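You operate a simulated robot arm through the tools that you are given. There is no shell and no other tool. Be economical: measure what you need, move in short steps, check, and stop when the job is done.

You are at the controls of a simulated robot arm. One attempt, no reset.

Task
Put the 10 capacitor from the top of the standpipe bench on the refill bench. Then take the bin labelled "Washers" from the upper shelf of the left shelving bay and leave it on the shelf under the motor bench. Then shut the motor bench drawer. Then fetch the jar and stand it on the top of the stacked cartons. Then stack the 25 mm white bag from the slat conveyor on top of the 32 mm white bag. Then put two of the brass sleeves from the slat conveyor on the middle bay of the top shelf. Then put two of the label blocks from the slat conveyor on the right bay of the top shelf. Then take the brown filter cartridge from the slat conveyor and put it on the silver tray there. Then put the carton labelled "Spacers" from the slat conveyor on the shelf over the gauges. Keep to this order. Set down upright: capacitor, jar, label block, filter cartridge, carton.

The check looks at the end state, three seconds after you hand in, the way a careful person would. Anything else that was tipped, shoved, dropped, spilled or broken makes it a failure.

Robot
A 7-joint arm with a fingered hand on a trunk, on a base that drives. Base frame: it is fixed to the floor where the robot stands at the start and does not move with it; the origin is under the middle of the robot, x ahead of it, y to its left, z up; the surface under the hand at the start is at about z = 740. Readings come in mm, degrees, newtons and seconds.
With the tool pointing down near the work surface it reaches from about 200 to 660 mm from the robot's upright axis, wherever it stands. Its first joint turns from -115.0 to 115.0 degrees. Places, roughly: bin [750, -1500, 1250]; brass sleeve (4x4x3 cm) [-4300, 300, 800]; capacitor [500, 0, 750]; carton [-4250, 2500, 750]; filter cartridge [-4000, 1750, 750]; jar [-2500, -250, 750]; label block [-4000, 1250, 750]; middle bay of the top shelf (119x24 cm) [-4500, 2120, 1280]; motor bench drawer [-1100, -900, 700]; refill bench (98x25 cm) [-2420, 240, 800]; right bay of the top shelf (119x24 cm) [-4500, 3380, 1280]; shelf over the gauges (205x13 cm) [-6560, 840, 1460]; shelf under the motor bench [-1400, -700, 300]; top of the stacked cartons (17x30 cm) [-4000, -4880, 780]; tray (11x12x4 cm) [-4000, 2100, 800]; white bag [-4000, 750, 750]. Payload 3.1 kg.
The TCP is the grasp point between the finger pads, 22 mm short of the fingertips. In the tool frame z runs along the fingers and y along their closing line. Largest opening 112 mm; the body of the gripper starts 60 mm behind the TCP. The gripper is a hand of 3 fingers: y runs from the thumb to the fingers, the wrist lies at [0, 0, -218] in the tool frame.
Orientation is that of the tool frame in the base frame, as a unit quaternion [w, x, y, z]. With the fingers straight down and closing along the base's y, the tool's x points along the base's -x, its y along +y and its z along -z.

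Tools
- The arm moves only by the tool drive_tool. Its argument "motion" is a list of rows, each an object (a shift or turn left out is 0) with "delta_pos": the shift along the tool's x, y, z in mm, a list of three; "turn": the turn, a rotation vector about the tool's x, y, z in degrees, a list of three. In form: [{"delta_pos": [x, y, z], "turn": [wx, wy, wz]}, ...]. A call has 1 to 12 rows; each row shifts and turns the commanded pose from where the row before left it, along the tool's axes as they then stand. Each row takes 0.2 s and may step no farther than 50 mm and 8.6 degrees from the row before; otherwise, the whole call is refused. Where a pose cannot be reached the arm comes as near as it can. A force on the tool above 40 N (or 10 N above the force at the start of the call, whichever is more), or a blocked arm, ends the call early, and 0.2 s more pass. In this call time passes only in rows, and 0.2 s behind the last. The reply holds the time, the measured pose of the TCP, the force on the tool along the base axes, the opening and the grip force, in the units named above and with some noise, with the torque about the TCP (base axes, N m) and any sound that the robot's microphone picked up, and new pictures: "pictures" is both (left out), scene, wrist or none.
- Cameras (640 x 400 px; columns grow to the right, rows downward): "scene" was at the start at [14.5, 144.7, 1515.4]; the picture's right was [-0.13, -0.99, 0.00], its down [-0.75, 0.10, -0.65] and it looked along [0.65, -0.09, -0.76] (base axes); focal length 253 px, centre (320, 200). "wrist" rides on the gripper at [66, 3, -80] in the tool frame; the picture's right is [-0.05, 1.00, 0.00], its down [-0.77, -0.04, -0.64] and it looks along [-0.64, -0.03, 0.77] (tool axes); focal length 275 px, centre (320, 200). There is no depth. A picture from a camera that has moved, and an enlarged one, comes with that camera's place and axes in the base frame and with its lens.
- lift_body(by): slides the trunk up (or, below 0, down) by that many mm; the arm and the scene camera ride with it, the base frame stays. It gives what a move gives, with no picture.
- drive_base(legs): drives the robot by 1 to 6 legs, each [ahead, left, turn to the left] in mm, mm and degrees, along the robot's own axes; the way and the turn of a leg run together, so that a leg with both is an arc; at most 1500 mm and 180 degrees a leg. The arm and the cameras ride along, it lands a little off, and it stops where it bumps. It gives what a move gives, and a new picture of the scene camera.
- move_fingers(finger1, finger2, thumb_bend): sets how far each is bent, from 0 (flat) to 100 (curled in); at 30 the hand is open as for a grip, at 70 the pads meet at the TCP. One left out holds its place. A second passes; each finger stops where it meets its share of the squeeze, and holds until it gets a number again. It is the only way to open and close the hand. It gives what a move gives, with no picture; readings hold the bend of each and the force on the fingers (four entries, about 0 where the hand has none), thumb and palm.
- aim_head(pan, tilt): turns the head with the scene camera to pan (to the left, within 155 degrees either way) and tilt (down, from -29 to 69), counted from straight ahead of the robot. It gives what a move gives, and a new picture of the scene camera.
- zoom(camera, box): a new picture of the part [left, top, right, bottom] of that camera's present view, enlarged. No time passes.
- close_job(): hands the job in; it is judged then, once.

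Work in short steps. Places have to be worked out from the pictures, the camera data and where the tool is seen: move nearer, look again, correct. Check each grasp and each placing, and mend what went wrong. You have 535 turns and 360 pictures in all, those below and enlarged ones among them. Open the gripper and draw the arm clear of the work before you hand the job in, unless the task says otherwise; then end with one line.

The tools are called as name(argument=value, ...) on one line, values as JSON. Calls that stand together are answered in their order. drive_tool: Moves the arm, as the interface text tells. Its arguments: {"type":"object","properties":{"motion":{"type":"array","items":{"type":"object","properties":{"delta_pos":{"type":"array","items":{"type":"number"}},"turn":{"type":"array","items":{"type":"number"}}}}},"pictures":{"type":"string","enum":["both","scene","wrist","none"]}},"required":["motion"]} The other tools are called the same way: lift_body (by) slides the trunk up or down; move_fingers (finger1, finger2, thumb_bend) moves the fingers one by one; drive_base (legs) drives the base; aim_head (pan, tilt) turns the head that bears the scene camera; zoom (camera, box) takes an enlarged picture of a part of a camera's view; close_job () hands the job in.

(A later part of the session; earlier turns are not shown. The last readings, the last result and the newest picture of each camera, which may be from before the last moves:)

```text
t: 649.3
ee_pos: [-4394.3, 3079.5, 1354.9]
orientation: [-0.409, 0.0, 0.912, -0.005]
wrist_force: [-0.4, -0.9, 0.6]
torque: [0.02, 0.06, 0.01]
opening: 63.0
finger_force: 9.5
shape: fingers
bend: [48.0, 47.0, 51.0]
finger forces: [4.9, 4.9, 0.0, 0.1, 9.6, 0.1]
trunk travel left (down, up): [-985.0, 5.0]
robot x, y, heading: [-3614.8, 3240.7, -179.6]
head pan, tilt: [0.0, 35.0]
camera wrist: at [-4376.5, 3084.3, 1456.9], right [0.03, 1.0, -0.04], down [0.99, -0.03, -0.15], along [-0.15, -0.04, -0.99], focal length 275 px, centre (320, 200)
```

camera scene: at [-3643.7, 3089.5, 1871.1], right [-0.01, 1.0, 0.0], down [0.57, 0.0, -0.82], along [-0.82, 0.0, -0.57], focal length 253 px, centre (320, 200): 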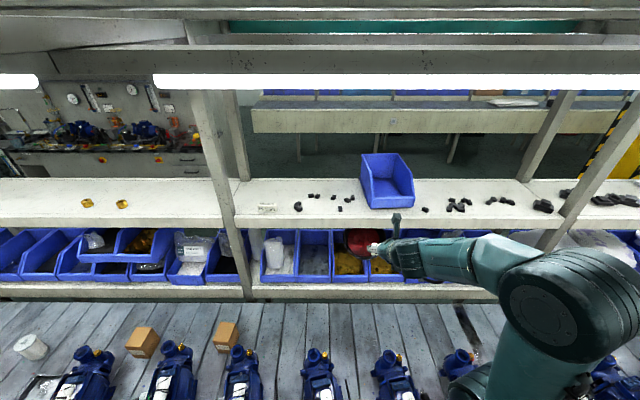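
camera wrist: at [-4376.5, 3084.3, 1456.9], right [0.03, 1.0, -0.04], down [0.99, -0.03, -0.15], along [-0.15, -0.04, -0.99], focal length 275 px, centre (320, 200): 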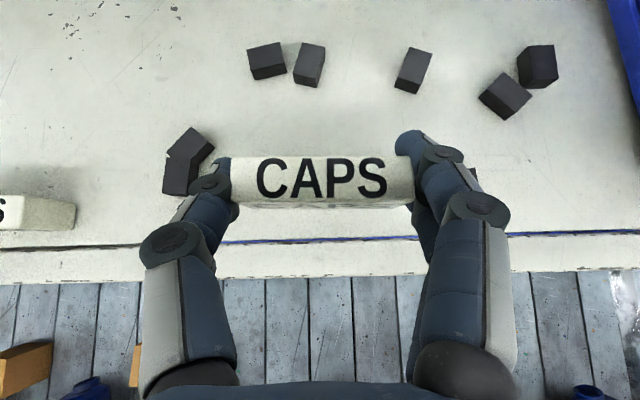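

drive_tool(motion=[{"delta_pos": [-12, 2, 10.6]}, {"delta_pos": [-8, 0, 7]}, {"delta_pos": [-3, 0, 2.6]}], pictures="wrist")

```text
t: 650.1
ee_pos: [-4392.5, 3081.7, 1325.2]
orientation: [-0.41, 0.0, 0.912, -0.005]
wrist_force: [0.7, -0.2, -0.3]
torque: [0.01, 0.01, -0.03]
opening: 63.4
finger_force: 9.6
shape: fingers
bend: [48.0, 47.0, 51.0]
finger forces: [4.8, 5.0, 0.0, 0.1, 9.6, 0.0]
trunk travel left (down, up): [-985.0, 5.0]
robot x, y, heading: [-3619.1, 3240.1, -179.6]
head pan, tilt: [0.0, 35.0]
camera wrist: at [-4373.8, 3086.0, 1427.4], right [0.03, 1.0, -0.04], down [0.99, -0.03, -0.15], along [-0.16, -0.04, -0.99], focal length 275 px, centre (320, 200)
```

wrist: 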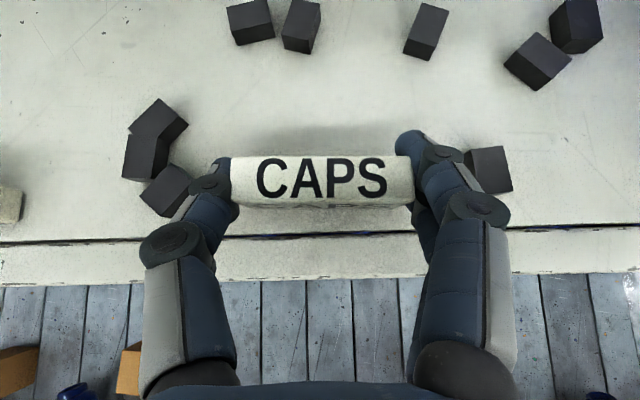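

drive_tool(motion=[{"delta_pos": [0, 4, 0]}, {"delta_pos": [-2.2, 0, 2]}, {"delta_pos": [-1.5, 0, 1.3]}, {"delta_pos": [-1, 0, 0.9]}], pictures="none")

```text
t: 651.1
ee_pos: [-4391.1, 3086.1, 1318.6]
orientation: [-0.412, -0.001, 0.911, -0.006]
wrist_force: [-2.5, -0.7, 5.4]
torque: [0.2, 0.08, 0.08]
opening: 63.4
finger_force: 10.1
shape: fingers
bend: [48.0, 47.0, 51.0]
finger forces: [5.3, 5.3, 0.0, 0.0, 10.2, 0.0]
trunk travel left (down, up): [-985.0, 5.0]
robot x, y, heading: [-3618.8, 3242.4, -179.6]
head pan, tilt: [0.0, 35.0]
```

Contact. I release with a small opening and withdraw along the tool axis.

move_fingers(finger1=45, finger2=45, thumb_bend=46)

drive_tool(motion=[{"delta_pos": [3, 0, -6]}, {"delta_pos": [3, 0, -15]}, {"delta_pos": [0, 0, -30]}, {"delta_pos": [0, 0, -30]}], pictures="wrist")

```text
t: 652.1
ee_pos: [-4391.0, 3085.4, 1320.5]
orientation: [-0.411, -0.001, 0.912, -0.006]
wrist_force: [-2.6, -0.7, 7.2]
torque: [0.28, 0.15, 0.11]
opening: 68.5
finger_force: 4.4
shape: fingers
bend: [45.0, 45.0, 46.0]
finger forces: [0.1, 7.3, 0.0, 0.0, 0.5, 0.0]
trunk travel left (down, up): [-985.0, 5.0]
robot x, y, heading: [-3615.5, 3239.0, -179.8]
head pan, tilt: [0.0, 35.0]
```

```text
t: 653.1
ee_pos: [-4332.4, 3087.5, 1376.3]
orientation: [-0.41, 0.001, 0.912, -0.006]
wrist_force: [-0.1, -0.2, 0.8]
torque: [-0.01, 0.0, 0.03]
opening: 68.4
finger_force: 0.8
shape: fingers
bend: [45.0, 45.0, 46.0]
finger forces: [0.1, 0.2, 0.0, 0.0, 0.3, 0.0]
trunk travel left (down, up): [-985.0, 5.0]
robot x, y, heading: [-3623.2, 3238.5, -179.7]
head pan, tilt: [0.0, 35.0]
camera wrist: at [-4313.9, 3091.5, 1478.5], right [0.03, 1.0, -0.05], down [0.99, -0.03, -0.16], along [-0.16, -0.04, -0.99], focal length 275 px, centre (320, 200)
```

wrist: 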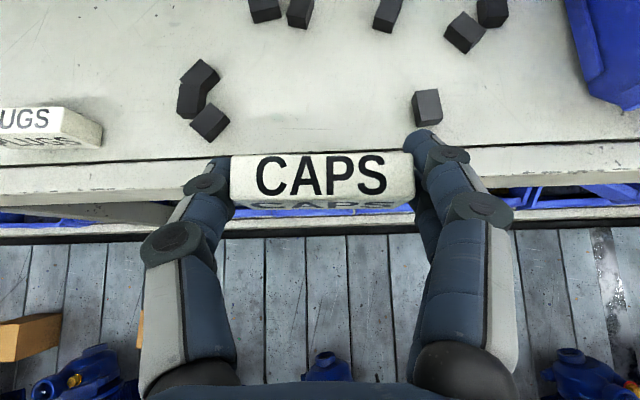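

The block came along, loosely held. I tighten at once and repeat with a wider release.

move_fingers(finger1=55, finger2=55, thumb_bend=55)

drive_tool(motion=[{"delta_pos": [0, 0, 30]}, {"delta_pos": [0, 0, 25]}], pictures="wrist")

```text
t: 654.1
ee_pos: [-4333.0, 3086.8, 1375.1]
orientation: [-0.41, -0.001, 0.912, -0.006]
wrist_force: [0.5, -0.4, -0.1]
torque: [-0.01, 0.0, 0.01]
opening: 64.1
finger_force: 9.7
shape: fingers
bend: [48.0, 47.0, 50.0]
finger forces: [5.1, 4.9, 0.0, 0.0, 10.2, 0.0]
trunk travel left (down, up): [-985.0, 5.0]
robot x, y, heading: [-3620.5, 3241.7, -179.7]
head pan, tilt: [0.0, 35.0]
```

```text
t: 654.7
ee_pos: [-4378.4, 3084.8, 1339.8]
orientation: [-0.409, 0.0, 0.912, -0.005]
wrist_force: [0.6, -0.3, 1.3]
torque: [0.0, 0.0, 0.0]
opening: 64.2
finger_force: 9.6
shape: fingers
bend: [48.0, 47.0, 50.0]
finger forces: [5.1, 4.9, 0.0, 0.1, 10.1, 0.0]
trunk travel left (down, up): [-985.0, 5.0]
robot x, y, heading: [-3616.4, 3241.1, -179.6]
head pan, tilt: [0.0, 35.0]
camera wrist: at [-4359.4, 3089.1, 1441.9], right [0.03, 1.0, -0.04], down [0.99, -0.03, -0.15], along [-0.15, -0.04, -0.99], focal length 275 px, centre (320, 200)
```

wrist: 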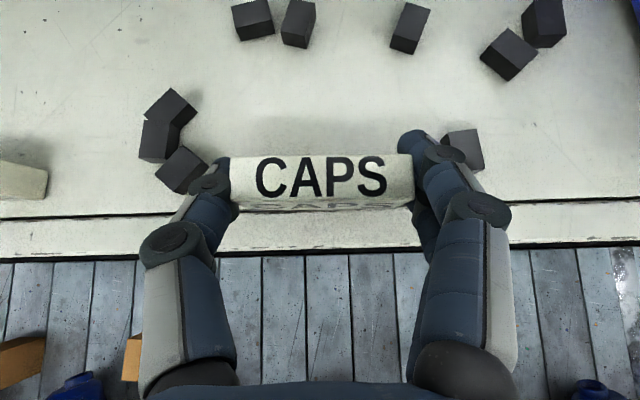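

drive_tool(motion=[{"delta_pos": [10, 0, 11]}, {"delta_pos": [-10, 0, 9]}, {"delta_pos": [-3, 0, 2.6]}, {"delta_pos": [-1.5, 0, 1.3]}], pictures="none")

```text
t: 655.7
ee_pos: [-4390.8, 3085.0, 1320.0]
orientation: [-0.41, 0.0, 0.912, -0.005]
wrist_force: [-0.7, -0.2, 0.0]
torque: [-0.04, 0.0, -0.02]
opening: 64.3
finger_force: 10.3
shape: fingers
bend: [48.0, 47.0, 50.0]
finger forces: [5.1, 5.0, 0.1, 0.0, 10.1, 0.0]
trunk travel left (down, up): [-985.0, 5.0]
robot x, y, heading: [-3620.3, 3244.0, -179.7]
head pan, tilt: [0.0, 35.0]
```

drive_tool(motion=[{"delta_pos": [-1.2, 0, 1.1]}, {"delta_pos": [-0.8, 0, 0.7]}], pictures="none")

move_fingers(finger1=41, finger2=41, thumb_bend=41)

drive_tool(motion=[{"delta_pos": [2, 0, -4]}], pictures="wrist")

```text
t: 656.3
ee_pos: [-4390.3, 3084.4, 1319.3]
orientation: [-0.411, 0.0, 0.911, -0.006]
wrist_force: [-0.7, 0.2, 4.3]
torque: [0.15, 0.04, 0.04]
opening: 64.0
finger_force: 10.6
shape: fingers
bend: [48.0, 47.0, 50.0]
finger forces: [5.2, 6.1, 0.0, 0.1, 10.5, 0.0]
trunk travel left (down, up): [-985.0, 5.0]
robot x, y, heading: [-3616.0, 3240.9, -179.5]
head pan, tilt: [0.0, 35.0]
```

```text
t: 657.3
ee_pos: [-4390.8, 3084.1, 1317.4]
orientation: [-0.411, 0.0, 0.912, -0.006]
wrist_force: [-1.3, -1.7, 3.9]
torque: [0.17, 0.06, 0.08]
opening: 80.1
finger_force: 1.9
shape: fingers
bend: [41.0, 43.0, 41.0]
finger forces: [0.0, 4.2, 0.0, 0.0, 0.1, 0.1]
trunk travel left (down, up): [-985.0, 5.0]
robot x, y, heading: [-3616.9, 3242.3, -179.7]
head pan, tilt: [0.0, 35.0]
```

```text
t: 657.7
ee_pos: [-4389.6, 3085.8, 1320.0]
orientation: [-0.409, 0.001, 0.912, -0.005]
wrist_force: [0.7, 0.1, 0.7]
torque: [0.0, 0.01, -0.03]
opening: 80.3
finger_force: 0.0
shape: fingers
bend: [41.0, 41.0, 41.0]
finger forces: [0.0, 0.0, 0.1, 0.0, 0.0, 0.0]
trunk travel left (down, up): [-985.0, 5.0]
robot x, y, heading: [-3619.0, 3242.2, -179.8]
head pan, tilt: [0.0, 35.0]
camera wrist: at [-4371.4, 3090.1, 1423.3], right [0.03, 1.0, -0.04], down [0.99, -0.03, -0.15], along [-0.15, -0.04, -0.99], focal length 275 px, centre (320, 200)
```

wrist: 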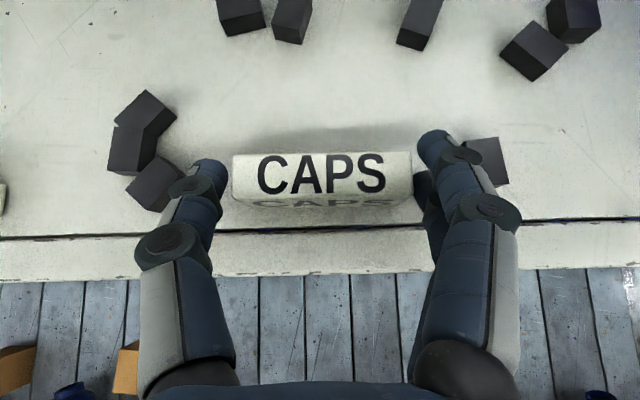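

Released. I withdraw.

drive_tool(motion=[{"delta_pos": [0, 0, -15]}, {"delta_pos": [0, 0, -30]}, {"delta_pos": [0, 0, -35]}], pictures="wrist")

```text
t: 658.5
ee_pos: [-4329.6, 3085.4, 1375.4]
orientation: [-0.41, 0.0, 0.912, -0.006]
wrist_force: [0.8, -0.4, 1.1]
torque: [-0.03, -0.02, 0.01]
opening: 80.4
finger_force: 0.0
shape: fingers
bend: [41.0, 41.0, 41.0]
finger forces: [0.0, 0.1, 0.1, 0.1, 0.0, 0.0]
trunk travel left (down, up): [-985.0, 5.0]
robot x, y, heading: [-3617.7, 3241.5, -179.7]
head pan, tilt: [0.0, 35.0]
camera wrist: at [-4310.2, 3090.2, 1479.3], right [0.03, 1.0, -0.04], down [0.99, -0.03, -0.15], along [-0.16, -0.04, -0.99], focal length 275 px, centre (320, 200)
```

wrist: 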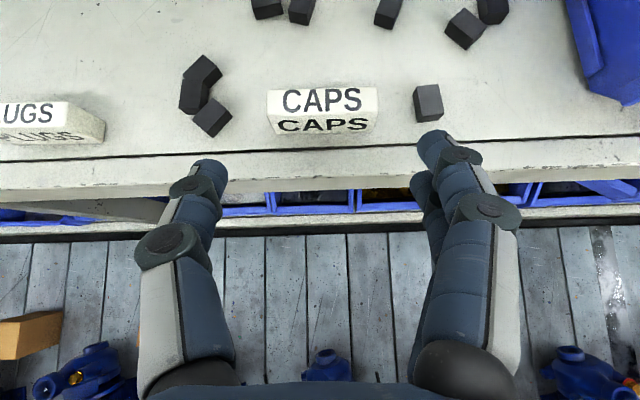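

Both label blocks are on the right bay. Next the brown filter cartridge (≈(-4030,1560)). I retract, lower and move there.

drive_tool(motion=[{"delta_pos": [-22, 26, -25]}, {"delta_pos": [-22, 26, -25]}, {"delta_pos": [-22, 26, -25]}, {"delta_pos": [-22, 26, -25]}, {"delta_pos": [-22, 26, -25]}, {"delta_pos": [-24, 0, -27]}, {"delta_pos": [-24, 0, -27]}, {"delta_pos": [-24, 0, -27]}], pictures="none")

drive_base(legs=[[-350, 0, 0], [0, 1450, 0], [0, 200, 0]])

lift_body(by=-290)

drive_tool(motion=[{"delta_pos": [10, 0, 20]}, {"delta_pos": [20, 0, 30]}], pictures="wrist")

```text
t: 660.3
ee_pos: [-4055.3, 3215.2, 1374.2]
orientation: [-0.41, 0.002, 0.912, -0.005]
wrist_force: [0.3, -1.0, -0.2]
torque: [0.0, 0.03, 0.0]
opening: 80.8
finger_force: 0.1
shape: fingers
bend: [41.0, 41.0, 41.0]
finger forces: [0.0, 0.0, 0.0, 0.0, 0.0, 0.0]
trunk travel left (down, up): [-985.0, 5.0]
robot x, y, heading: [-3621.3, 3240.0, -179.7]
head pan, tilt: [0.0, 35.0]
```

```text
t: 670.6
ee_pos: [-3674.5, 1543.4, 1373.2]
orientation: [-0.411, -0.011, 0.912, -0.011]
wrist_force: [0.0, 0.4, 0.0]
torque: [0.01, 0.01, 0.0]
opening: 80.6
finger_force: 0.1
shape: fingers
bend: [41.0, 41.0, 41.0]
finger forces: [0.0, 0.0, 0.1, 0.0, 0.1, 0.0]
trunk travel left (down, up): [-985.0, 5.0]
robot x, y, heading: [-3236.1, 1579.6, -178.1]
head pan, tilt: [0.0, 35.0]
camera scene: at [-3261.3, 1429.0, 1871.2], right [-0.03, 1.0, 0.0], down [0.57, 0.02, -0.82], along [-0.82, -0.03, -0.57], focal length 253 px, centre (320, 200)
```

scene: 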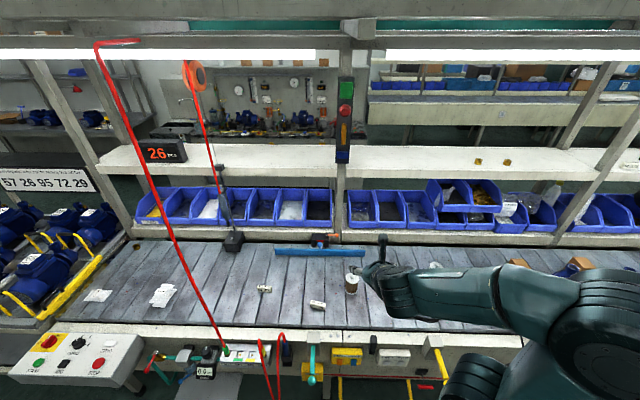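

```text
t: 673.6
ee_pos: [-3674.5, 1542.7, 1083.0]
orientation: [-0.41, -0.01, 0.912, -0.009]
wrist_force: [-0.1, 0.0, 0.0]
torque: [0.0, -0.02, -0.01]
opening: 80.8
finger_force: 0.0
shape: fingers
bend: [41.0, 41.0, 41.0]
finger forces: [0.1, 0.0, 0.0, 0.0, 0.0, 0.0]
trunk travel left (down, up): [-695.0, 295.0]
robot x, y, heading: [-3233.5, 1576.0, -178.2]
head pan, tilt: [0.0, 35.0]
```

```text
t: 674.2
ee_pos: [-3733.1, 1539.8, 1071.2]
orientation: [-0.409, -0.011, 0.912, -0.01]
wrist_force: [-0.3, 0.3, 0.9]
torque: [-0.03, 0.0, 0.03]
opening: 80.6
finger_force: 0.0
shape: fingers
bend: [41.0, 41.0, 41.0]
finger forces: [0.0, 0.1, 0.0, 0.0, 0.0, 0.0]
trunk travel left (down, up): [-695.0, 295.0]
robot x, y, heading: [-3241.5, 1580.8, -178.0]
head pan, tilt: [0.0, 35.0]
camera wrist: at [-3715.8, 1545.2, 1173.7], right [0.0, 1.0, -0.04], down [0.99, -0.01, -0.15], along [-0.15, -0.04, -0.99], focal length 275 px, centre (320, 200)
```

wrist: 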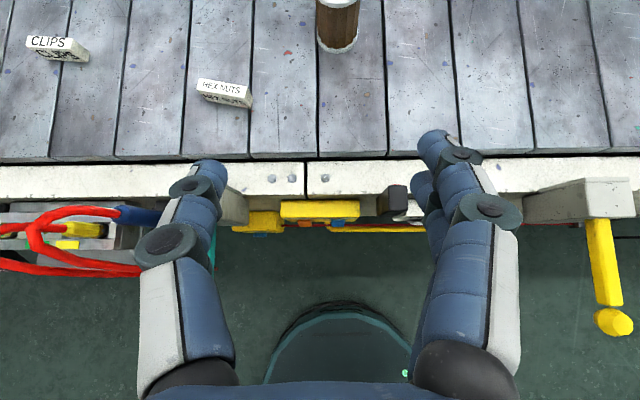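

drive_base(legs=[[0, 0, -2], [70, 0, 0]])

move_fingers(finger1=33, finger2=33, thumb_bend=33)

drive_tool(motion=[{"delta_pos": [4, 0, 44]}, {"delta_pos": [4, 0, 44]}, {"delta_pos": [4, 0, 44]}], pictures="wrist")

```text
t: 675.6
ee_pos: [-3804.9, 1559.2, 1070.5]
orientation: [-0.41, 0.006, 0.912, -0.003]
wrist_force: [-0.6, 0.0, 0.1]
torque: [-0.01, -0.02, 0.01]
opening: 80.5
finger_force: 0.1
shape: fingers
bend: [41.0, 41.0, 41.0]
finger forces: [0.1, 0.0, 0.0, 0.0, 0.1, 0.0]
trunk travel left (down, up): [-695.0, 295.0]
robot x, y, heading: [-3306.4, 1581.2, 179.7]
head pan, tilt: [0.0, 35.0]
camera scene: at [-3338.7, 1428.6, 1581.0], right [0.0, 1.0, 0.0], down [0.57, 0.0, -0.82], along [-0.82, 0.0, -0.57], focal length 253 px, centre (320, 200)
```

scene: 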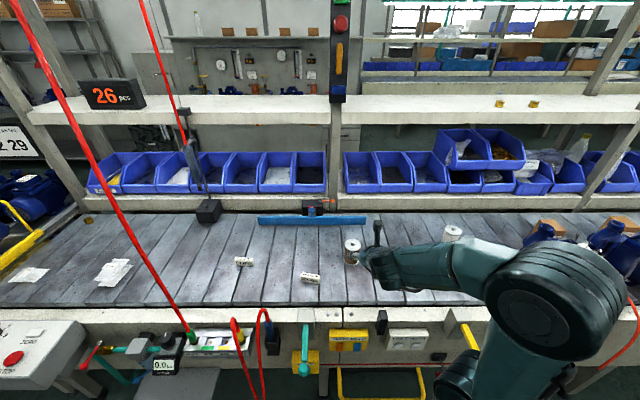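

```text
t: 676.6
ee_pos: [-3803.3, 1559.8, 1071.1]
orientation: [-0.409, 0.005, 0.912, -0.004]
wrist_force: [-0.1, 0.2, -0.3]
torque: [-0.01, -0.02, 0.01]
opening: 102.7
finger_force: 0.1
shape: fingers
bend: [33.0, 33.0, 33.0]
finger forces: [0.0, 0.0, 0.0, 0.0, 0.0, 0.0]
trunk travel left (down, up): [-695.0, 295.0]
robot x, y, heading: [-3308.5, 1575.8, 179.8]
head pan, tilt: [0.0, 35.0]
```

```text
t: 677.4
ee_pos: [-3908.9, 1557.7, 993.6]
orientation: [-0.409, 0.005, 0.912, -0.004]
wrist_force: [-1.0, 0.3, 0.9]
torque: [0.0, -0.02, -0.01]
opening: 102.8
finger_force: 0.1
shape: fingers
bend: [33.0, 33.0, 33.0]
finger forces: [0.0, 0.0, 0.0, 0.0, 0.1, 0.1]
trunk travel left (down, up): [-695.0, 295.0]
robot x, y, heading: [-3305.3, 1578.9, 179.6]
head pan, tilt: [0.0, 35.0]
camera wrist: at [-3891.2, 1562.1, 1095.2], right [0.04, 1.0, -0.05], down [0.99, -0.05, -0.15], along [-0.15, -0.04, -0.99], focal length 275 px, centre (320, 200)
```

wrist: 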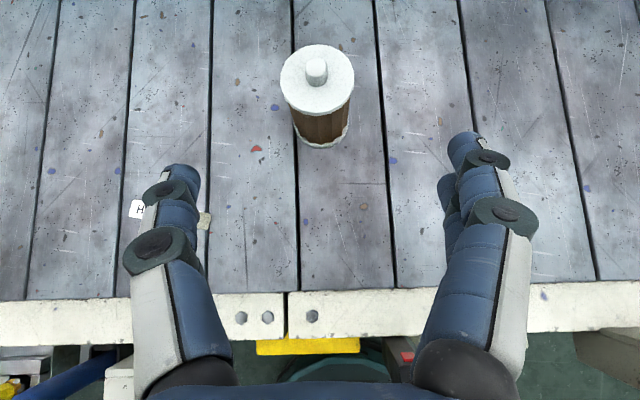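

Cartridge: ≈62 mm wide, ~80 tall, centred (-4028,1555). I advance along the tool axis around it.

drive_tool(motion=[{"delta_pos": [-10, -1, 36]}, {"delta_pos": [-10, -1, 36]}, {"delta_pos": [-8, 0, 36]}, {"delta_pos": [-3, 0, 36]}], pictures="wrist")

```text
t: 678.4
ee_pos: [-3996.2, 1555.4, 872.1]
orientation: [-0.409, 0.005, 0.912, -0.003]
wrist_force: [0.4, -0.5, 0.2]
torque: [0.0, 0.01, 0.02]
opening: 103.0
finger_force: 0.1
shape: fingers
bend: [33.0, 33.0, 33.0]
finger forces: [0.1, 0.0, 0.1, 0.1, 0.0, 0.0]
trunk travel left (down, up): [-695.0, 295.0]
robot x, y, heading: [-3305.9, 1575.7, 179.6]
head pan, tilt: [0.0, 35.0]
camera wrist: at [-3977.9, 1560.0, 974.7], right [0.04, 1.0, -0.05], down [0.99, -0.04, -0.15], along [-0.15, -0.04, -0.99], focal length 275 px, centre (320, 200)
```

wrist: 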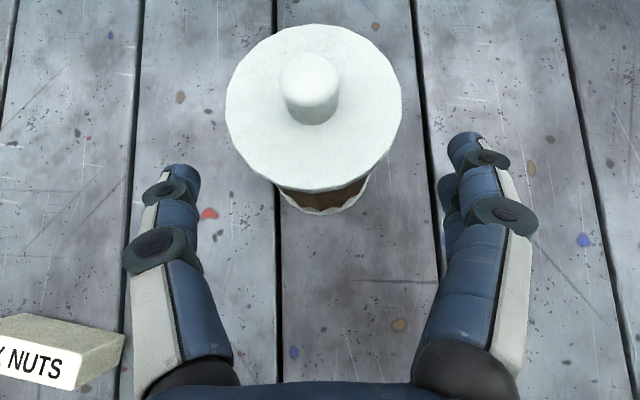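

drive_tool(motion=[{"delta_pos": [0, 0, 20]}, {"delta_pos": [0, 0, 17]}], pictures="wrist")

move_fingers(finger1=62, finger2=62, thumb_bend=62)

drive_tool(motion=[{"delta_pos": [9, 0, -8]}, {"delta_pos": [22, 0, -20]}], pictures="both")

```text
t: 679.0
ee_pos: [-4024.1, 1556.5, 848.7]
orientation: [-0.41, 0.004, 0.912, -0.003]
wrist_force: [0.4, 0.0, 0.1]
torque: [-0.03, -0.02, -0.01]
opening: 103.1
finger_force: 0.2
shape: fingers
bend: [33.0, 33.0, 33.0]
finger forces: [0.0, 0.0, 0.0, 0.0, 0.1, 0.0]
trunk travel left (down, up): [-695.0, 295.0]
robot x, y, heading: [-3308.2, 1577.4, 179.8]
head pan, tilt: [0.0, 35.0]
camera wrist: at [-4005.4, 1559.7, 951.5], right [0.04, 1.0, -0.04], down [0.99, -0.04, -0.15], along [-0.16, -0.04, -0.99], focal length 275 px, centre (320, 200)
```

wrist: 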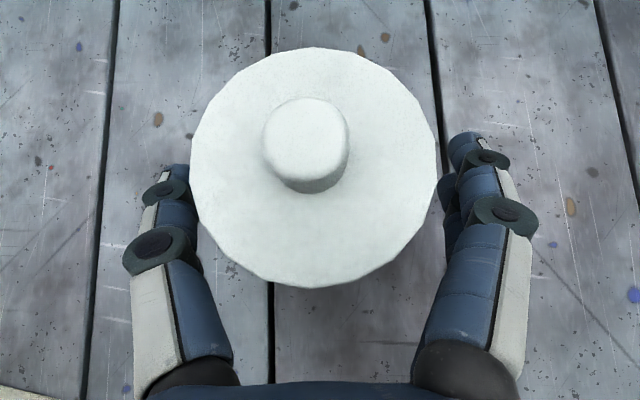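

```text
t: 680.0
ee_pos: [-4023.4, 1555.1, 848.9]
orientation: [-0.411, 0.005, 0.912, -0.003]
wrist_force: [-1.0, 0.1, 0.6]
torque: [0.06, 0.04, 0.01]
opening: 50.1
finger_force: 13.9
shape: fingers
bend: [53.0, 50.0, 56.0]
finger forces: [6.2, 7.3, 0.1, 0.1, 13.4, 0.1]
trunk travel left (down, up): [-695.0, 295.0]
robot x, y, heading: [-3305.2, 1576.0, 180.0]
head pan, tilt: [0.0, 35.0]
```

```text
t: 680.6
ee_pos: [-4021.7, 1557.1, 891.5]
orientation: [-0.409, 0.006, 0.912, -0.003]
wrist_force: [-0.5, -1.0, -1.5]
torque: [-0.02, 0.03, 0.01]
opening: 50.3
finger_force: 13.6
shape: fingers
bend: [53.0, 50.0, 56.0]
finger forces: [6.2, 7.3, 0.1, 0.0, 13.2, 0.0]
trunk travel left (down, up): [-695.0, 295.0]
robot x, y, heading: [-3307.8, 1578.8, 179.7]
head pan, tilt: [0.0, 35.0]
camera scene: at [-3336.2, 1428.2, 1581.0], right [0.0, 1.0, 0.0], down [0.57, 0.0, -0.82], along [-0.82, 0.0, -0.57], focal length 253 px, centre (320, 200)
camera wrist: at [-4004.8, 1560.5, 993.8], right [0.04, 1.0, -0.05], down [0.99, -0.04, -0.15], along [-0.16, -0.04, -0.99], focal length 275 px, centre (320, 200)
```

scene: 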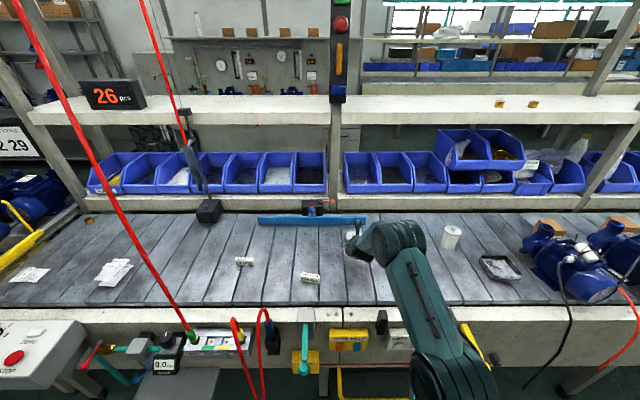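
wrist: 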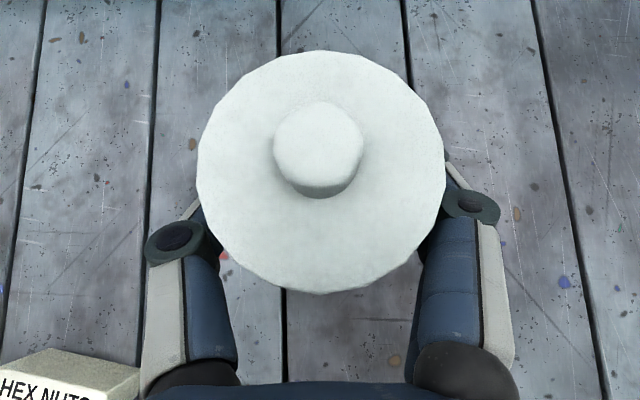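

Held. I lift it and slide right toward the tray at y≈2112.

drive_tool(motion=[{"delta_pos": [30, 0, -27]}, {"delta_pos": [30, 0, -27]}, {"delta_pos": [10, 0, -10]}], pictures="none")

drive_base(legs=[[0, -400, 0]])

drive_tool(motion=[{"delta_pos": [0, 0, 0]}], pictures="wrist")

```text
t: 681.4
ee_pos: [-4021.7, 1559.4, 987.5]
orientation: [-0.41, 0.006, 0.912, -0.004]
wrist_force: [0.3, 0.3, -0.5]
torque: [0.01, -0.01, 0.03]
opening: 50.3
finger_force: 13.1
shape: fingers
bend: [53.0, 50.0, 56.0]
finger forces: [6.0, 7.2, 0.1, 0.0, 13.3, 0.1]
trunk travel left (down, up): [-695.0, 295.0]
robot x, y, heading: [-3306.0, 1577.6, 179.8]
head pan, tilt: [0.0, 35.0]
```

```text
t: 683.9
ee_pos: [-4021.9, 1965.1, 986.9]
orientation: [-0.41, 0.003, 0.912, -0.004]
wrist_force: [0.9, -0.6, 0.1]
torque: [-0.03, 0.01, 0.0]
opening: 50.1
finger_force: 13.6
shape: fingers
bend: [53.0, 50.0, 56.0]
finger forces: [6.2, 7.2, 0.0, 0.1, 13.2, 0.0]
trunk travel left (down, up): [-695.0, 295.0]
robot x, y, heading: [-3304.6, 1985.6, 179.7]
head pan, tilt: [0.0, 35.0]
camera scene: at [-3335.5, 1835.6, 1581.1], right [0.0, 1.0, 0.0], down [0.57, 0.0, -0.82], along [-0.82, 0.0, -0.57], focal length 253 px, centre (320, 200)
```

scene: 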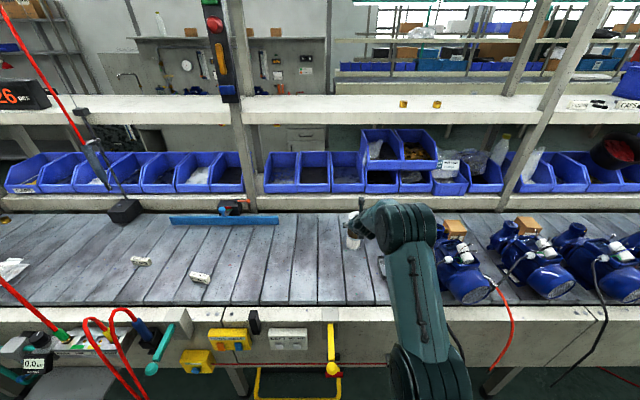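

```text
t: 684.3
ee_pos: [-4022.0, 1962.7, 987.0]
orientation: [-0.41, 0.004, 0.912, -0.004]
wrist_force: [-0.2, -0.1, -0.8]
torque: [0.02, -0.02, 0.01]
opening: 50.1
finger_force: 13.3
shape: fingers
bend: [53.0, 50.0, 56.0]
finger forces: [6.2, 7.2, 0.0, 0.1, 13.3, 0.1]
trunk travel left (down, up): [-695.0, 295.0]
robot x, y, heading: [-3307.6, 1984.6, 179.9]
head pan, tilt: [0.0, 35.0]
camera wrist: at [-4003.4, 1967.7, 1089.0], right [0.03, 1.0, -0.05], down [0.99, -0.04, -0.15], along [-0.16, -0.04, -0.99], focal length 275 px, centre (320, 200)
```

wrist: 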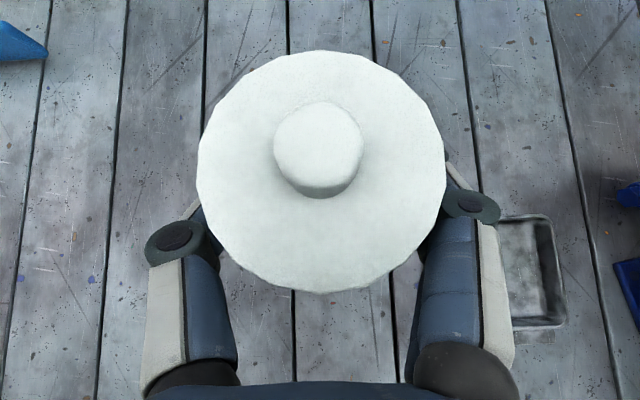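

The tray is at my right. I pull the arm back 130 mm to see it clearly past the fingers.

drive_tool(motion=[{"delta_pos": [-29, 0, -33]}, {"delta_pos": [-29, 0, -33]}, {"delta_pos": [-29, 0, -33]}], pictures="wrist")

```text
t: 685.1
ee_pos: [-3887.9, 1961.2, 988.4]
orientation: [-0.41, 0.003, 0.912, -0.005]
wrist_force: [-0.3, -0.3, 0.1]
torque: [-0.03, 0.03, -0.01]
opening: 50.0
finger_force: 13.0
shape: fingers
bend: [53.0, 51.0, 56.0]
finger forces: [6.1, 7.1, 0.0, 0.1, 13.3, 0.0]
trunk travel left (down, up): [-695.0, 295.0]
robot x, y, heading: [-3305.1, 1980.5, 179.7]
head pan, tilt: [0.0, 35.0]
camera wrist: at [-3869.4, 1966.3, 1090.5], right [0.03, 1.0, -0.05], down [0.99, -0.04, -0.16], along [-0.16, -0.04, -0.99], focal length 275 px, centre (320, 200)
```

wrist: 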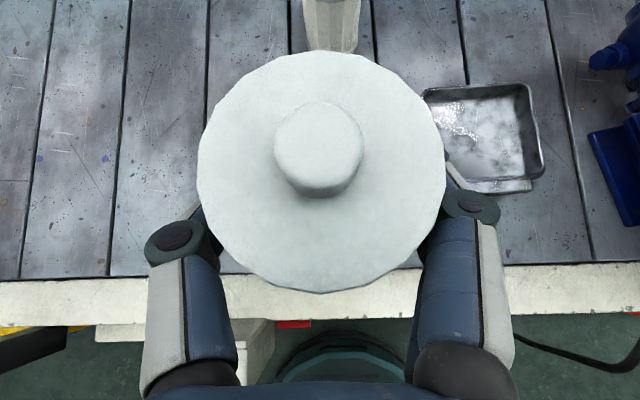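

The tray spans about x −4017…−3920, y 2046…2161 (centre (-3969,2103)). I shift right 142 and forward 77 over it.

drive_base(legs=[[0, -142, 0]])

drive_tool(motion=[{"delta_pos": [25, 0, 29]}, {"delta_pos": [26, 0, 29]}], pictures="both")

```text
t: 686.4
ee_pos: [-3889.2, 2107.2, 986.9]
orientation: [-0.41, 0.004, 0.912, -0.004]
wrist_force: [0.5, 0.2, -1.5]
torque: [-0.03, -0.03, 0.0]
opening: 50.1
finger_force: 13.3
shape: fingers
bend: [53.0, 51.0, 56.0]
finger forces: [6.1, 7.2, 0.0, 0.0, 13.4, 0.0]
trunk travel left (down, up): [-695.0, 295.0]
robot x, y, heading: [-3304.3, 2128.8, 179.9]
head pan, tilt: [0.0, 35.0]
camera scene: at [-3335.4, 1979.8, 1581.2], right [0.0, 1.0, 0.0], down [0.57, 0.0, -0.82], along [-0.82, 0.0, -0.57], focal length 253 px, centre (320, 200)
```

scene: 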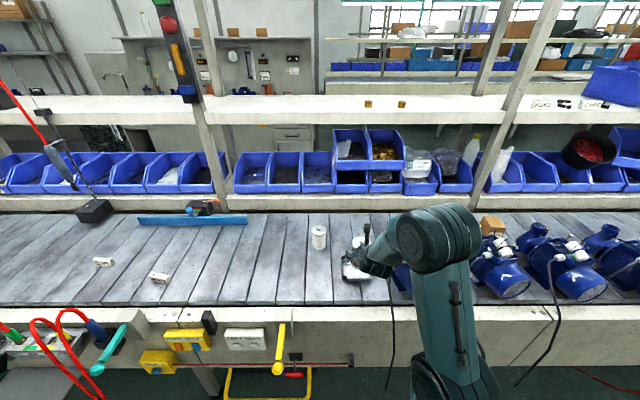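

```text
t: 687.0
ee_pos: [-3967.7, 2106.7, 986.8]
orientation: [-0.409, 0.005, 0.913, -0.003]
wrist_force: [1.2, -0.1, -1.1]
torque: [0.0, 0.0, 0.02]
opening: 50.3
finger_force: 12.9
shape: fingers
bend: [53.0, 51.0, 56.0]
finger forces: [6.1, 7.1, 0.1, 0.0, 13.2, 0.0]
trunk travel left (down, up): [-695.0, 295.0]
robot x, y, heading: [-3304.2, 2128.1, 179.7]
head pan, tilt: [0.0, 35.0]
camera scene: at [-3336.5, 1978.2, 1581.0], right [0.0, 1.0, 0.0], down [0.57, 0.0, -0.82], along [-0.82, 0.0, -0.57], focal length 253 px, centre (320, 200)
camera wrist: at [-3948.4, 2110.9, 1089.7], right [0.04, 1.0, -0.04], down [0.99, -0.04, -0.15], along [-0.15, -0.04, -0.99], focal length 275 px, centre (320, 200)
```

scene: 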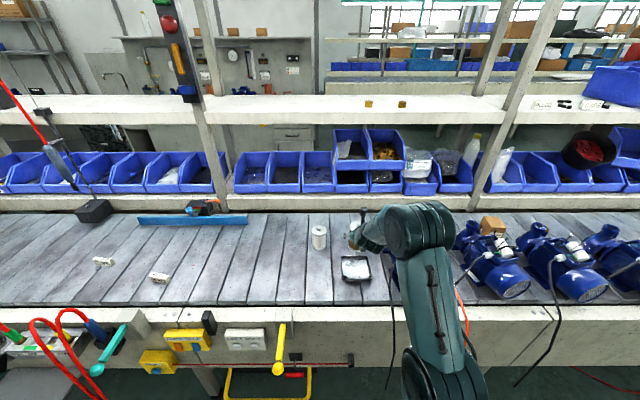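
wrist: 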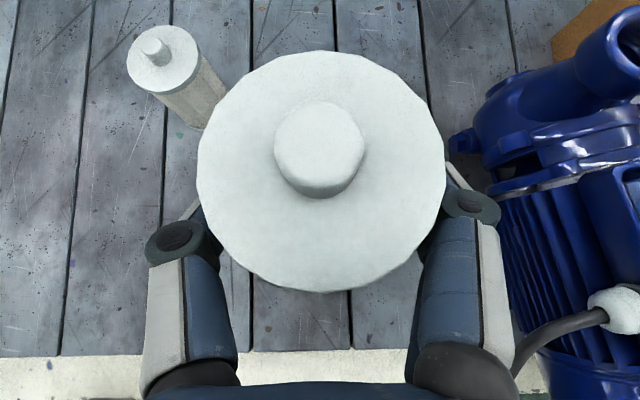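

Lined up over the tray. I lower in steps.

drive_tool(motion=[{"delta_pos": [-22, 0, 20]}, {"delta_pos": [-22, 0, 20]}, {"delta_pos": [-22, 0, 20]}], pictures="both")

zoom(camera="scene", box=[300, 210, 420, 285])

```text
t: 687.8
ee_pos: [-3969.1, 2106.0, 897.3]
orientation: [-0.41, 0.004, 0.912, -0.004]
wrist_force: [-0.3, -0.1, -0.3]
torque: [0.04, 0.0, 0.0]
opening: 50.1
finger_force: 12.5
shape: fingers
bend: [53.0, 51.0, 56.0]
finger forces: [6.1, 7.1, 0.0, 0.1, 13.3, 0.0]
trunk travel left (down, up): [-695.0, 295.0]
robot x, y, heading: [-3301.9, 2128.9, 179.8]
head pan, tilt: [0.0, 35.0]
camera scene: at [-3336.6, 1978.2, 1581.0], right [0.0, 1.0, 0.0], down [0.57, 0.0, -0.82], along [-0.82, 0.0, -0.57], focal length 253 px, centre (320, 200)
camera wrist: at [-3951.2, 2110.0, 999.9], right [0.04, 1.0, -0.05], down [0.99, -0.04, -0.15], along [-0.16, -0.04, -0.99], focal length 275 px, centre (320, 200)
```

scene: 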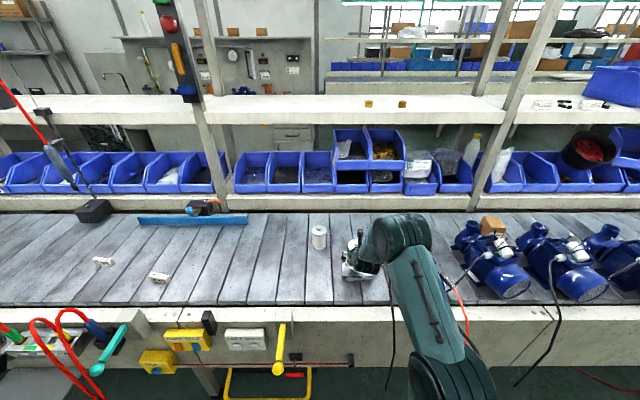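
wrist: 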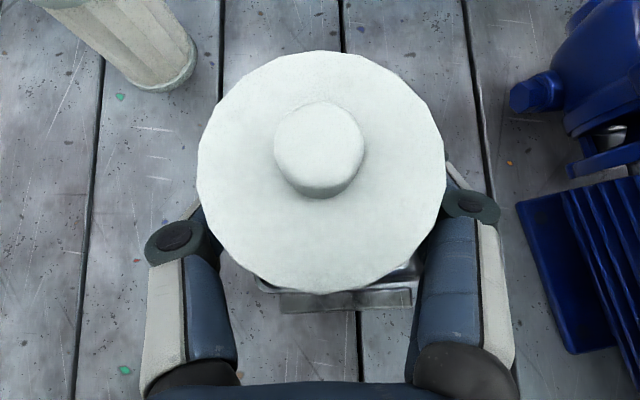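

```text
5.33 times, centred on (360, 248) of scene
camera zoom: at [-3336.6, 1978.2, 1581.0], right [0.0, 1.0, 0.0], down [0.57, 0.0, -0.82], along [-0.82, 0.0, -0.57], focal length 1349 px, centre (107, -53)
```

zoom: 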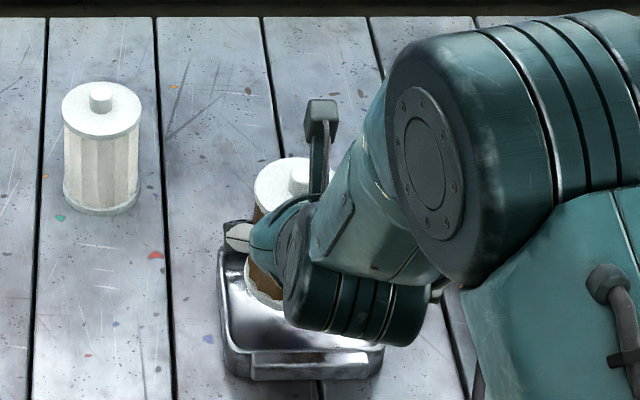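

Well centred. I continue lowering slowly.

drive_tool(motion=[{"delta_pos": [-15, 0, 13.3]}, {"delta_pos": [-9, 0, 8]}, {"delta_pos": [-4.5, 0, 4]}], pictures="none")

zoom(camera="scene", box=[300, 210, 420, 285])

```text
t: 688.6
ee_pos: [-3965.9, 2107.3, 859.7]
orientation: [-0.409, 0.005, 0.912, -0.003]
wrist_force: [0.2, -0.5, -0.2]
torque: [-0.01, -0.04, 0.02]
opening: 50.0
finger_force: 13.2
shape: fingers
bend: [53.0, 51.0, 56.0]
finger forces: [6.1, 7.1, 0.0, 0.0, 13.4, 0.1]
trunk travel left (down, up): [-695.0, 295.0]
robot x, y, heading: [-3303.5, 2129.3, 179.8]
head pan, tilt: [0.0, 35.0]
```

```text
5.33 times, centred on (360, 248) of scene
camera zoom: at [-3335.8, 1978.2, 1581.0], right [0.0, 1.0, 0.0], down [0.57, 0.0, -0.82], along [-0.82, 0.0, -0.57], focal length 1349 px, centre (107, -53)
```

zoom: 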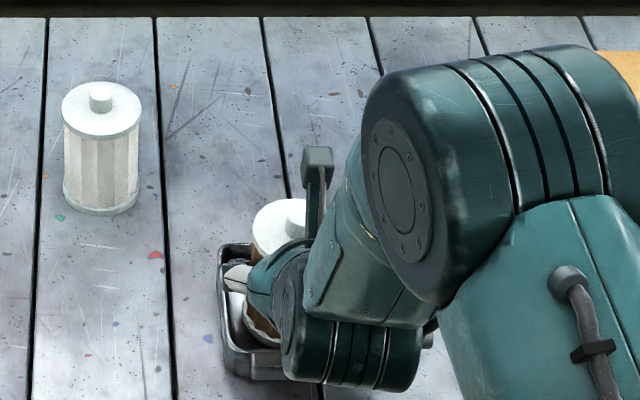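

drive_tool(motion=[{"delta_pos": [-1.5, 0, 1.4]}, {"delta_pos": [-1.5, 0, 1.4]}, {"delta_pos": [-1.5, 0, 1.4]}], pictures="none")

```text
t: 689.4
ee_pos: [-3968.1, 2105.4, 853.1]
orientation: [-0.41, 0.004, 0.912, -0.004]
wrist_force: [-0.8, 0.7, 2.1]
torque: [0.07, 0.01, -0.02]
opening: 49.8
finger_force: 13.4
shape: fingers
bend: [53.0, 51.0, 56.0]
finger forces: [6.1, 7.4, 0.1, 0.1, 13.3, 0.1]
trunk travel left (down, up): [-695.0, 295.0]
robot x, y, heading: [-3302.2, 2127.5, 179.6]
head pan, tilt: [0.0, 35.0]
```

Contact at z≈853 (tray floor). I lower 1 mm more and release slightly inside the tray.

drive_tool(motion=[{"delta_pos": [-1, 0, 0.9]}], pictures="none")

move_fingers(finger1=46, finger2=44, thumb_bend=49)

zoom(camera="wrist", box=[0, 0, 640, 400])

```text
t: 689.8
ee_pos: [-3965.9, 2105.7, 854.0]
orientation: [-0.411, 0.004, 0.912, -0.005]
wrist_force: [-1.1, -0.8, 4.4]
torque: [0.16, 0.0, 0.05]
opening: 50.0
finger_force: 13.9
shape: fingers
bend: [53.0, 51.0, 56.0]
finger forces: [6.5, 7.8, 0.0, 0.1, 14.0, 0.1]
trunk travel left (down, up): [-695.0, 295.0]
robot x, y, heading: [-3301.6, 2124.7, 179.8]
head pan, tilt: [0.0, 35.0]
```

```text
t: 690.8
ee_pos: [-3967.6, 2105.7, 852.5]
orientation: [-0.41, 0.005, 0.912, -0.003]
wrist_force: [-0.6, -1.1, 0.1]
torque: [0.01, 0.0, 0.0]
opening: 61.6
finger_force: 0.0
shape: fingers
bend: [46.0, 44.0, 49.0]
finger forces: [0.0, 0.0, 0.1, 0.0, 0.0, 0.0]
trunk travel left (down, up): [-695.0, 295.0]
robot x, y, heading: [-3303.4, 2128.1, 180.0]
head pan, tilt: [0.0, 35.0]
```

```text
1.00 times, centred on (320, 200) of wrist (not enlarged: the box is as wide or as high as the picture)
camera zoom: at [-3948.3, 2110.3, 955.4], right [0.04, 1.0, -0.05], down [0.99, -0.04, -0.15], along [-0.16, -0.04, -0.99], focal length 275 px, centre (320, 200)
```

zoom: 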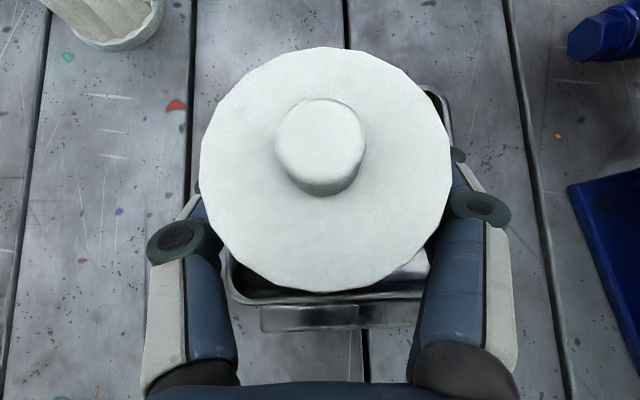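

Released. I rise 8 mm, open a bit more above the rim, then withdraw along the tool axis.

drive_tool(motion=[{"delta_pos": [6, 0, -5.3]}], pictures="none")

move_fingers(finger1=40, finger2=38, thumb_bend=42)

drive_tool(motion=[{"delta_pos": [0, 0, -15]}, {"delta_pos": [0, 0, -25]}, {"delta_pos": [0, 0, -40]}, {"delta_pos": [0, 0, -40]}], pictures="both")

```text
t: 691.2
ee_pos: [-3967.1, 2105.7, 861.0]
orientation: [-0.41, 0.005, 0.912, -0.004]
wrist_force: [0.0, 0.6, 0.4]
torque: [0.02, 0.0, -0.01]
opening: 62.0
finger_force: 0.1
shape: fingers
bend: [46.0, 44.0, 49.0]
finger forces: [0.0, 0.1, 0.1, 0.1, 0.0, 0.0]
trunk travel left (down, up): [-695.0, 295.0]
robot x, y, heading: [-3301.6, 2129.3, 179.7]
head pan, tilt: [0.0, 35.0]
```

```text
t: 692.2
ee_pos: [-3965.9, 2106.1, 861.7]
orientation: [-0.411, 0.004, 0.912, -0.004]
wrist_force: [0.5, 0.4, 0.0]
torque: [-0.02, 0.02, 0.0]
opening: 80.4
finger_force: 0.0
shape: fingers
bend: [40.0, 38.0, 42.0]
finger forces: [0.0, 0.0, 0.0, 0.1, 0.0, 0.1]
trunk travel left (down, up): [-695.0, 295.0]
robot x, y, heading: [-3303.0, 2128.8, 179.8]
head pan, tilt: [0.0, 35.0]
```

```text
t: 693.2
ee_pos: [-3875.7, 2105.5, 941.5]
orientation: [-0.411, 0.005, 0.912, -0.004]
wrist_force: [0.0, 0.7, 0.2]
torque: [0.02, 0.02, 0.02]
opening: 80.3
finger_force: 0.0
shape: fingers
bend: [40.0, 38.0, 42.0]
finger forces: [0.0, 0.0, 0.1, 0.1, 0.0, 0.0]
trunk travel left (down, up): [-695.0, 295.0]
robot x, y, heading: [-3302.9, 2128.2, 179.6]
head pan, tilt: [0.0, 35.0]
camera scene: at [-3333.8, 1978.5, 1581.0], right [0.0, 1.0, 0.0], down [0.57, 0.0, -0.82], along [-0.82, 0.0, -0.57], focal length 253 px, centre (320, 200)
camera wrist: at [-3857.5, 2110.3, 1043.8], right [0.04, 1.0, -0.05], down [0.99, -0.04, -0.16], along [-0.16, -0.04, -0.99], focal length 275 px, centre (320, 200)
```

scene: 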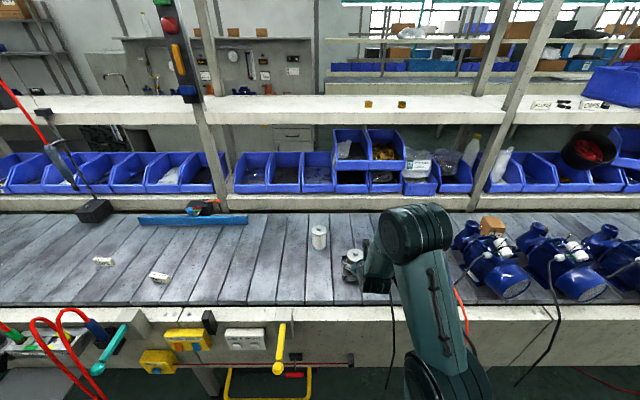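
wrist: 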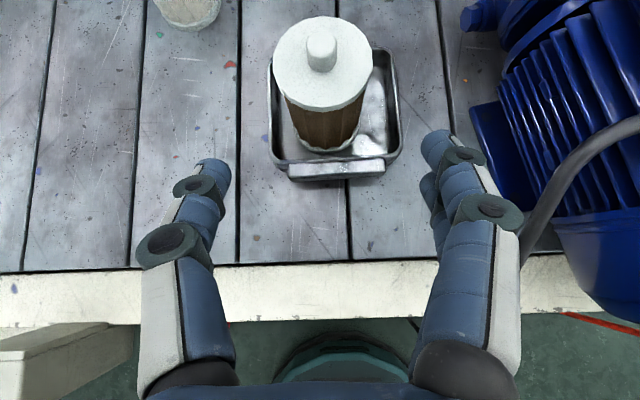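

The cartridge stands in the tray. Last: the "Spacers" carton. I look at the two cartons' labels.

aim_head(pan=-25, tilt=35)

zoom(camera="scene", box=[280, 130, 500, 268])

```text
t: 694.1
ee_pos: [-3878.5, 2104.4, 940.6]
orientation: [-0.41, 0.004, 0.912, -0.004]
wrist_force: [-0.2, -0.3, -1.0]
torque: [0.0, -0.03, 0.01]
opening: 80.4
finger_force: 0.0
shape: fingers
bend: [40.0, 38.0, 42.0]
finger forces: [0.0, 0.0, 0.0, 0.1, 0.0, 0.0]
trunk travel left (down, up): [-695.0, 295.0]
robot x, y, heading: [-3305.3, 2130.2, 179.7]
head pan, tilt: [-25.0, 35.0]
camera scene: at [-3326.8, 2015.4, 1581.0], right [0.42, 0.91, 0.0], down [0.52, -0.24, -0.82], along [-0.74, 0.35, -0.57], focal length 253 px, centre (320, 200)
```

scene: 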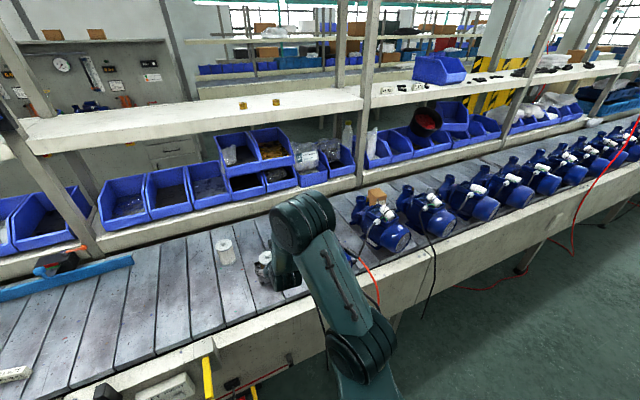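

```text
2.90 times, centred on (390, 199) of scene
camera zoom: at [-3326.8, 2015.4, 1581.0], right [0.42, 0.91, 0.0], down [0.52, -0.24, -0.82], along [-0.74, 0.35, -0.57], focal length 733 px, centre (117, 203)
```

zoom: 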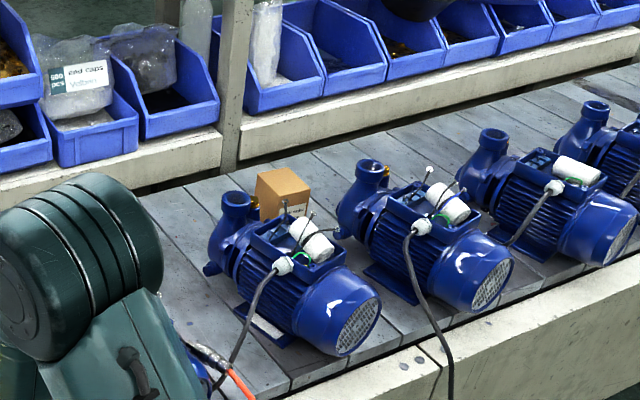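

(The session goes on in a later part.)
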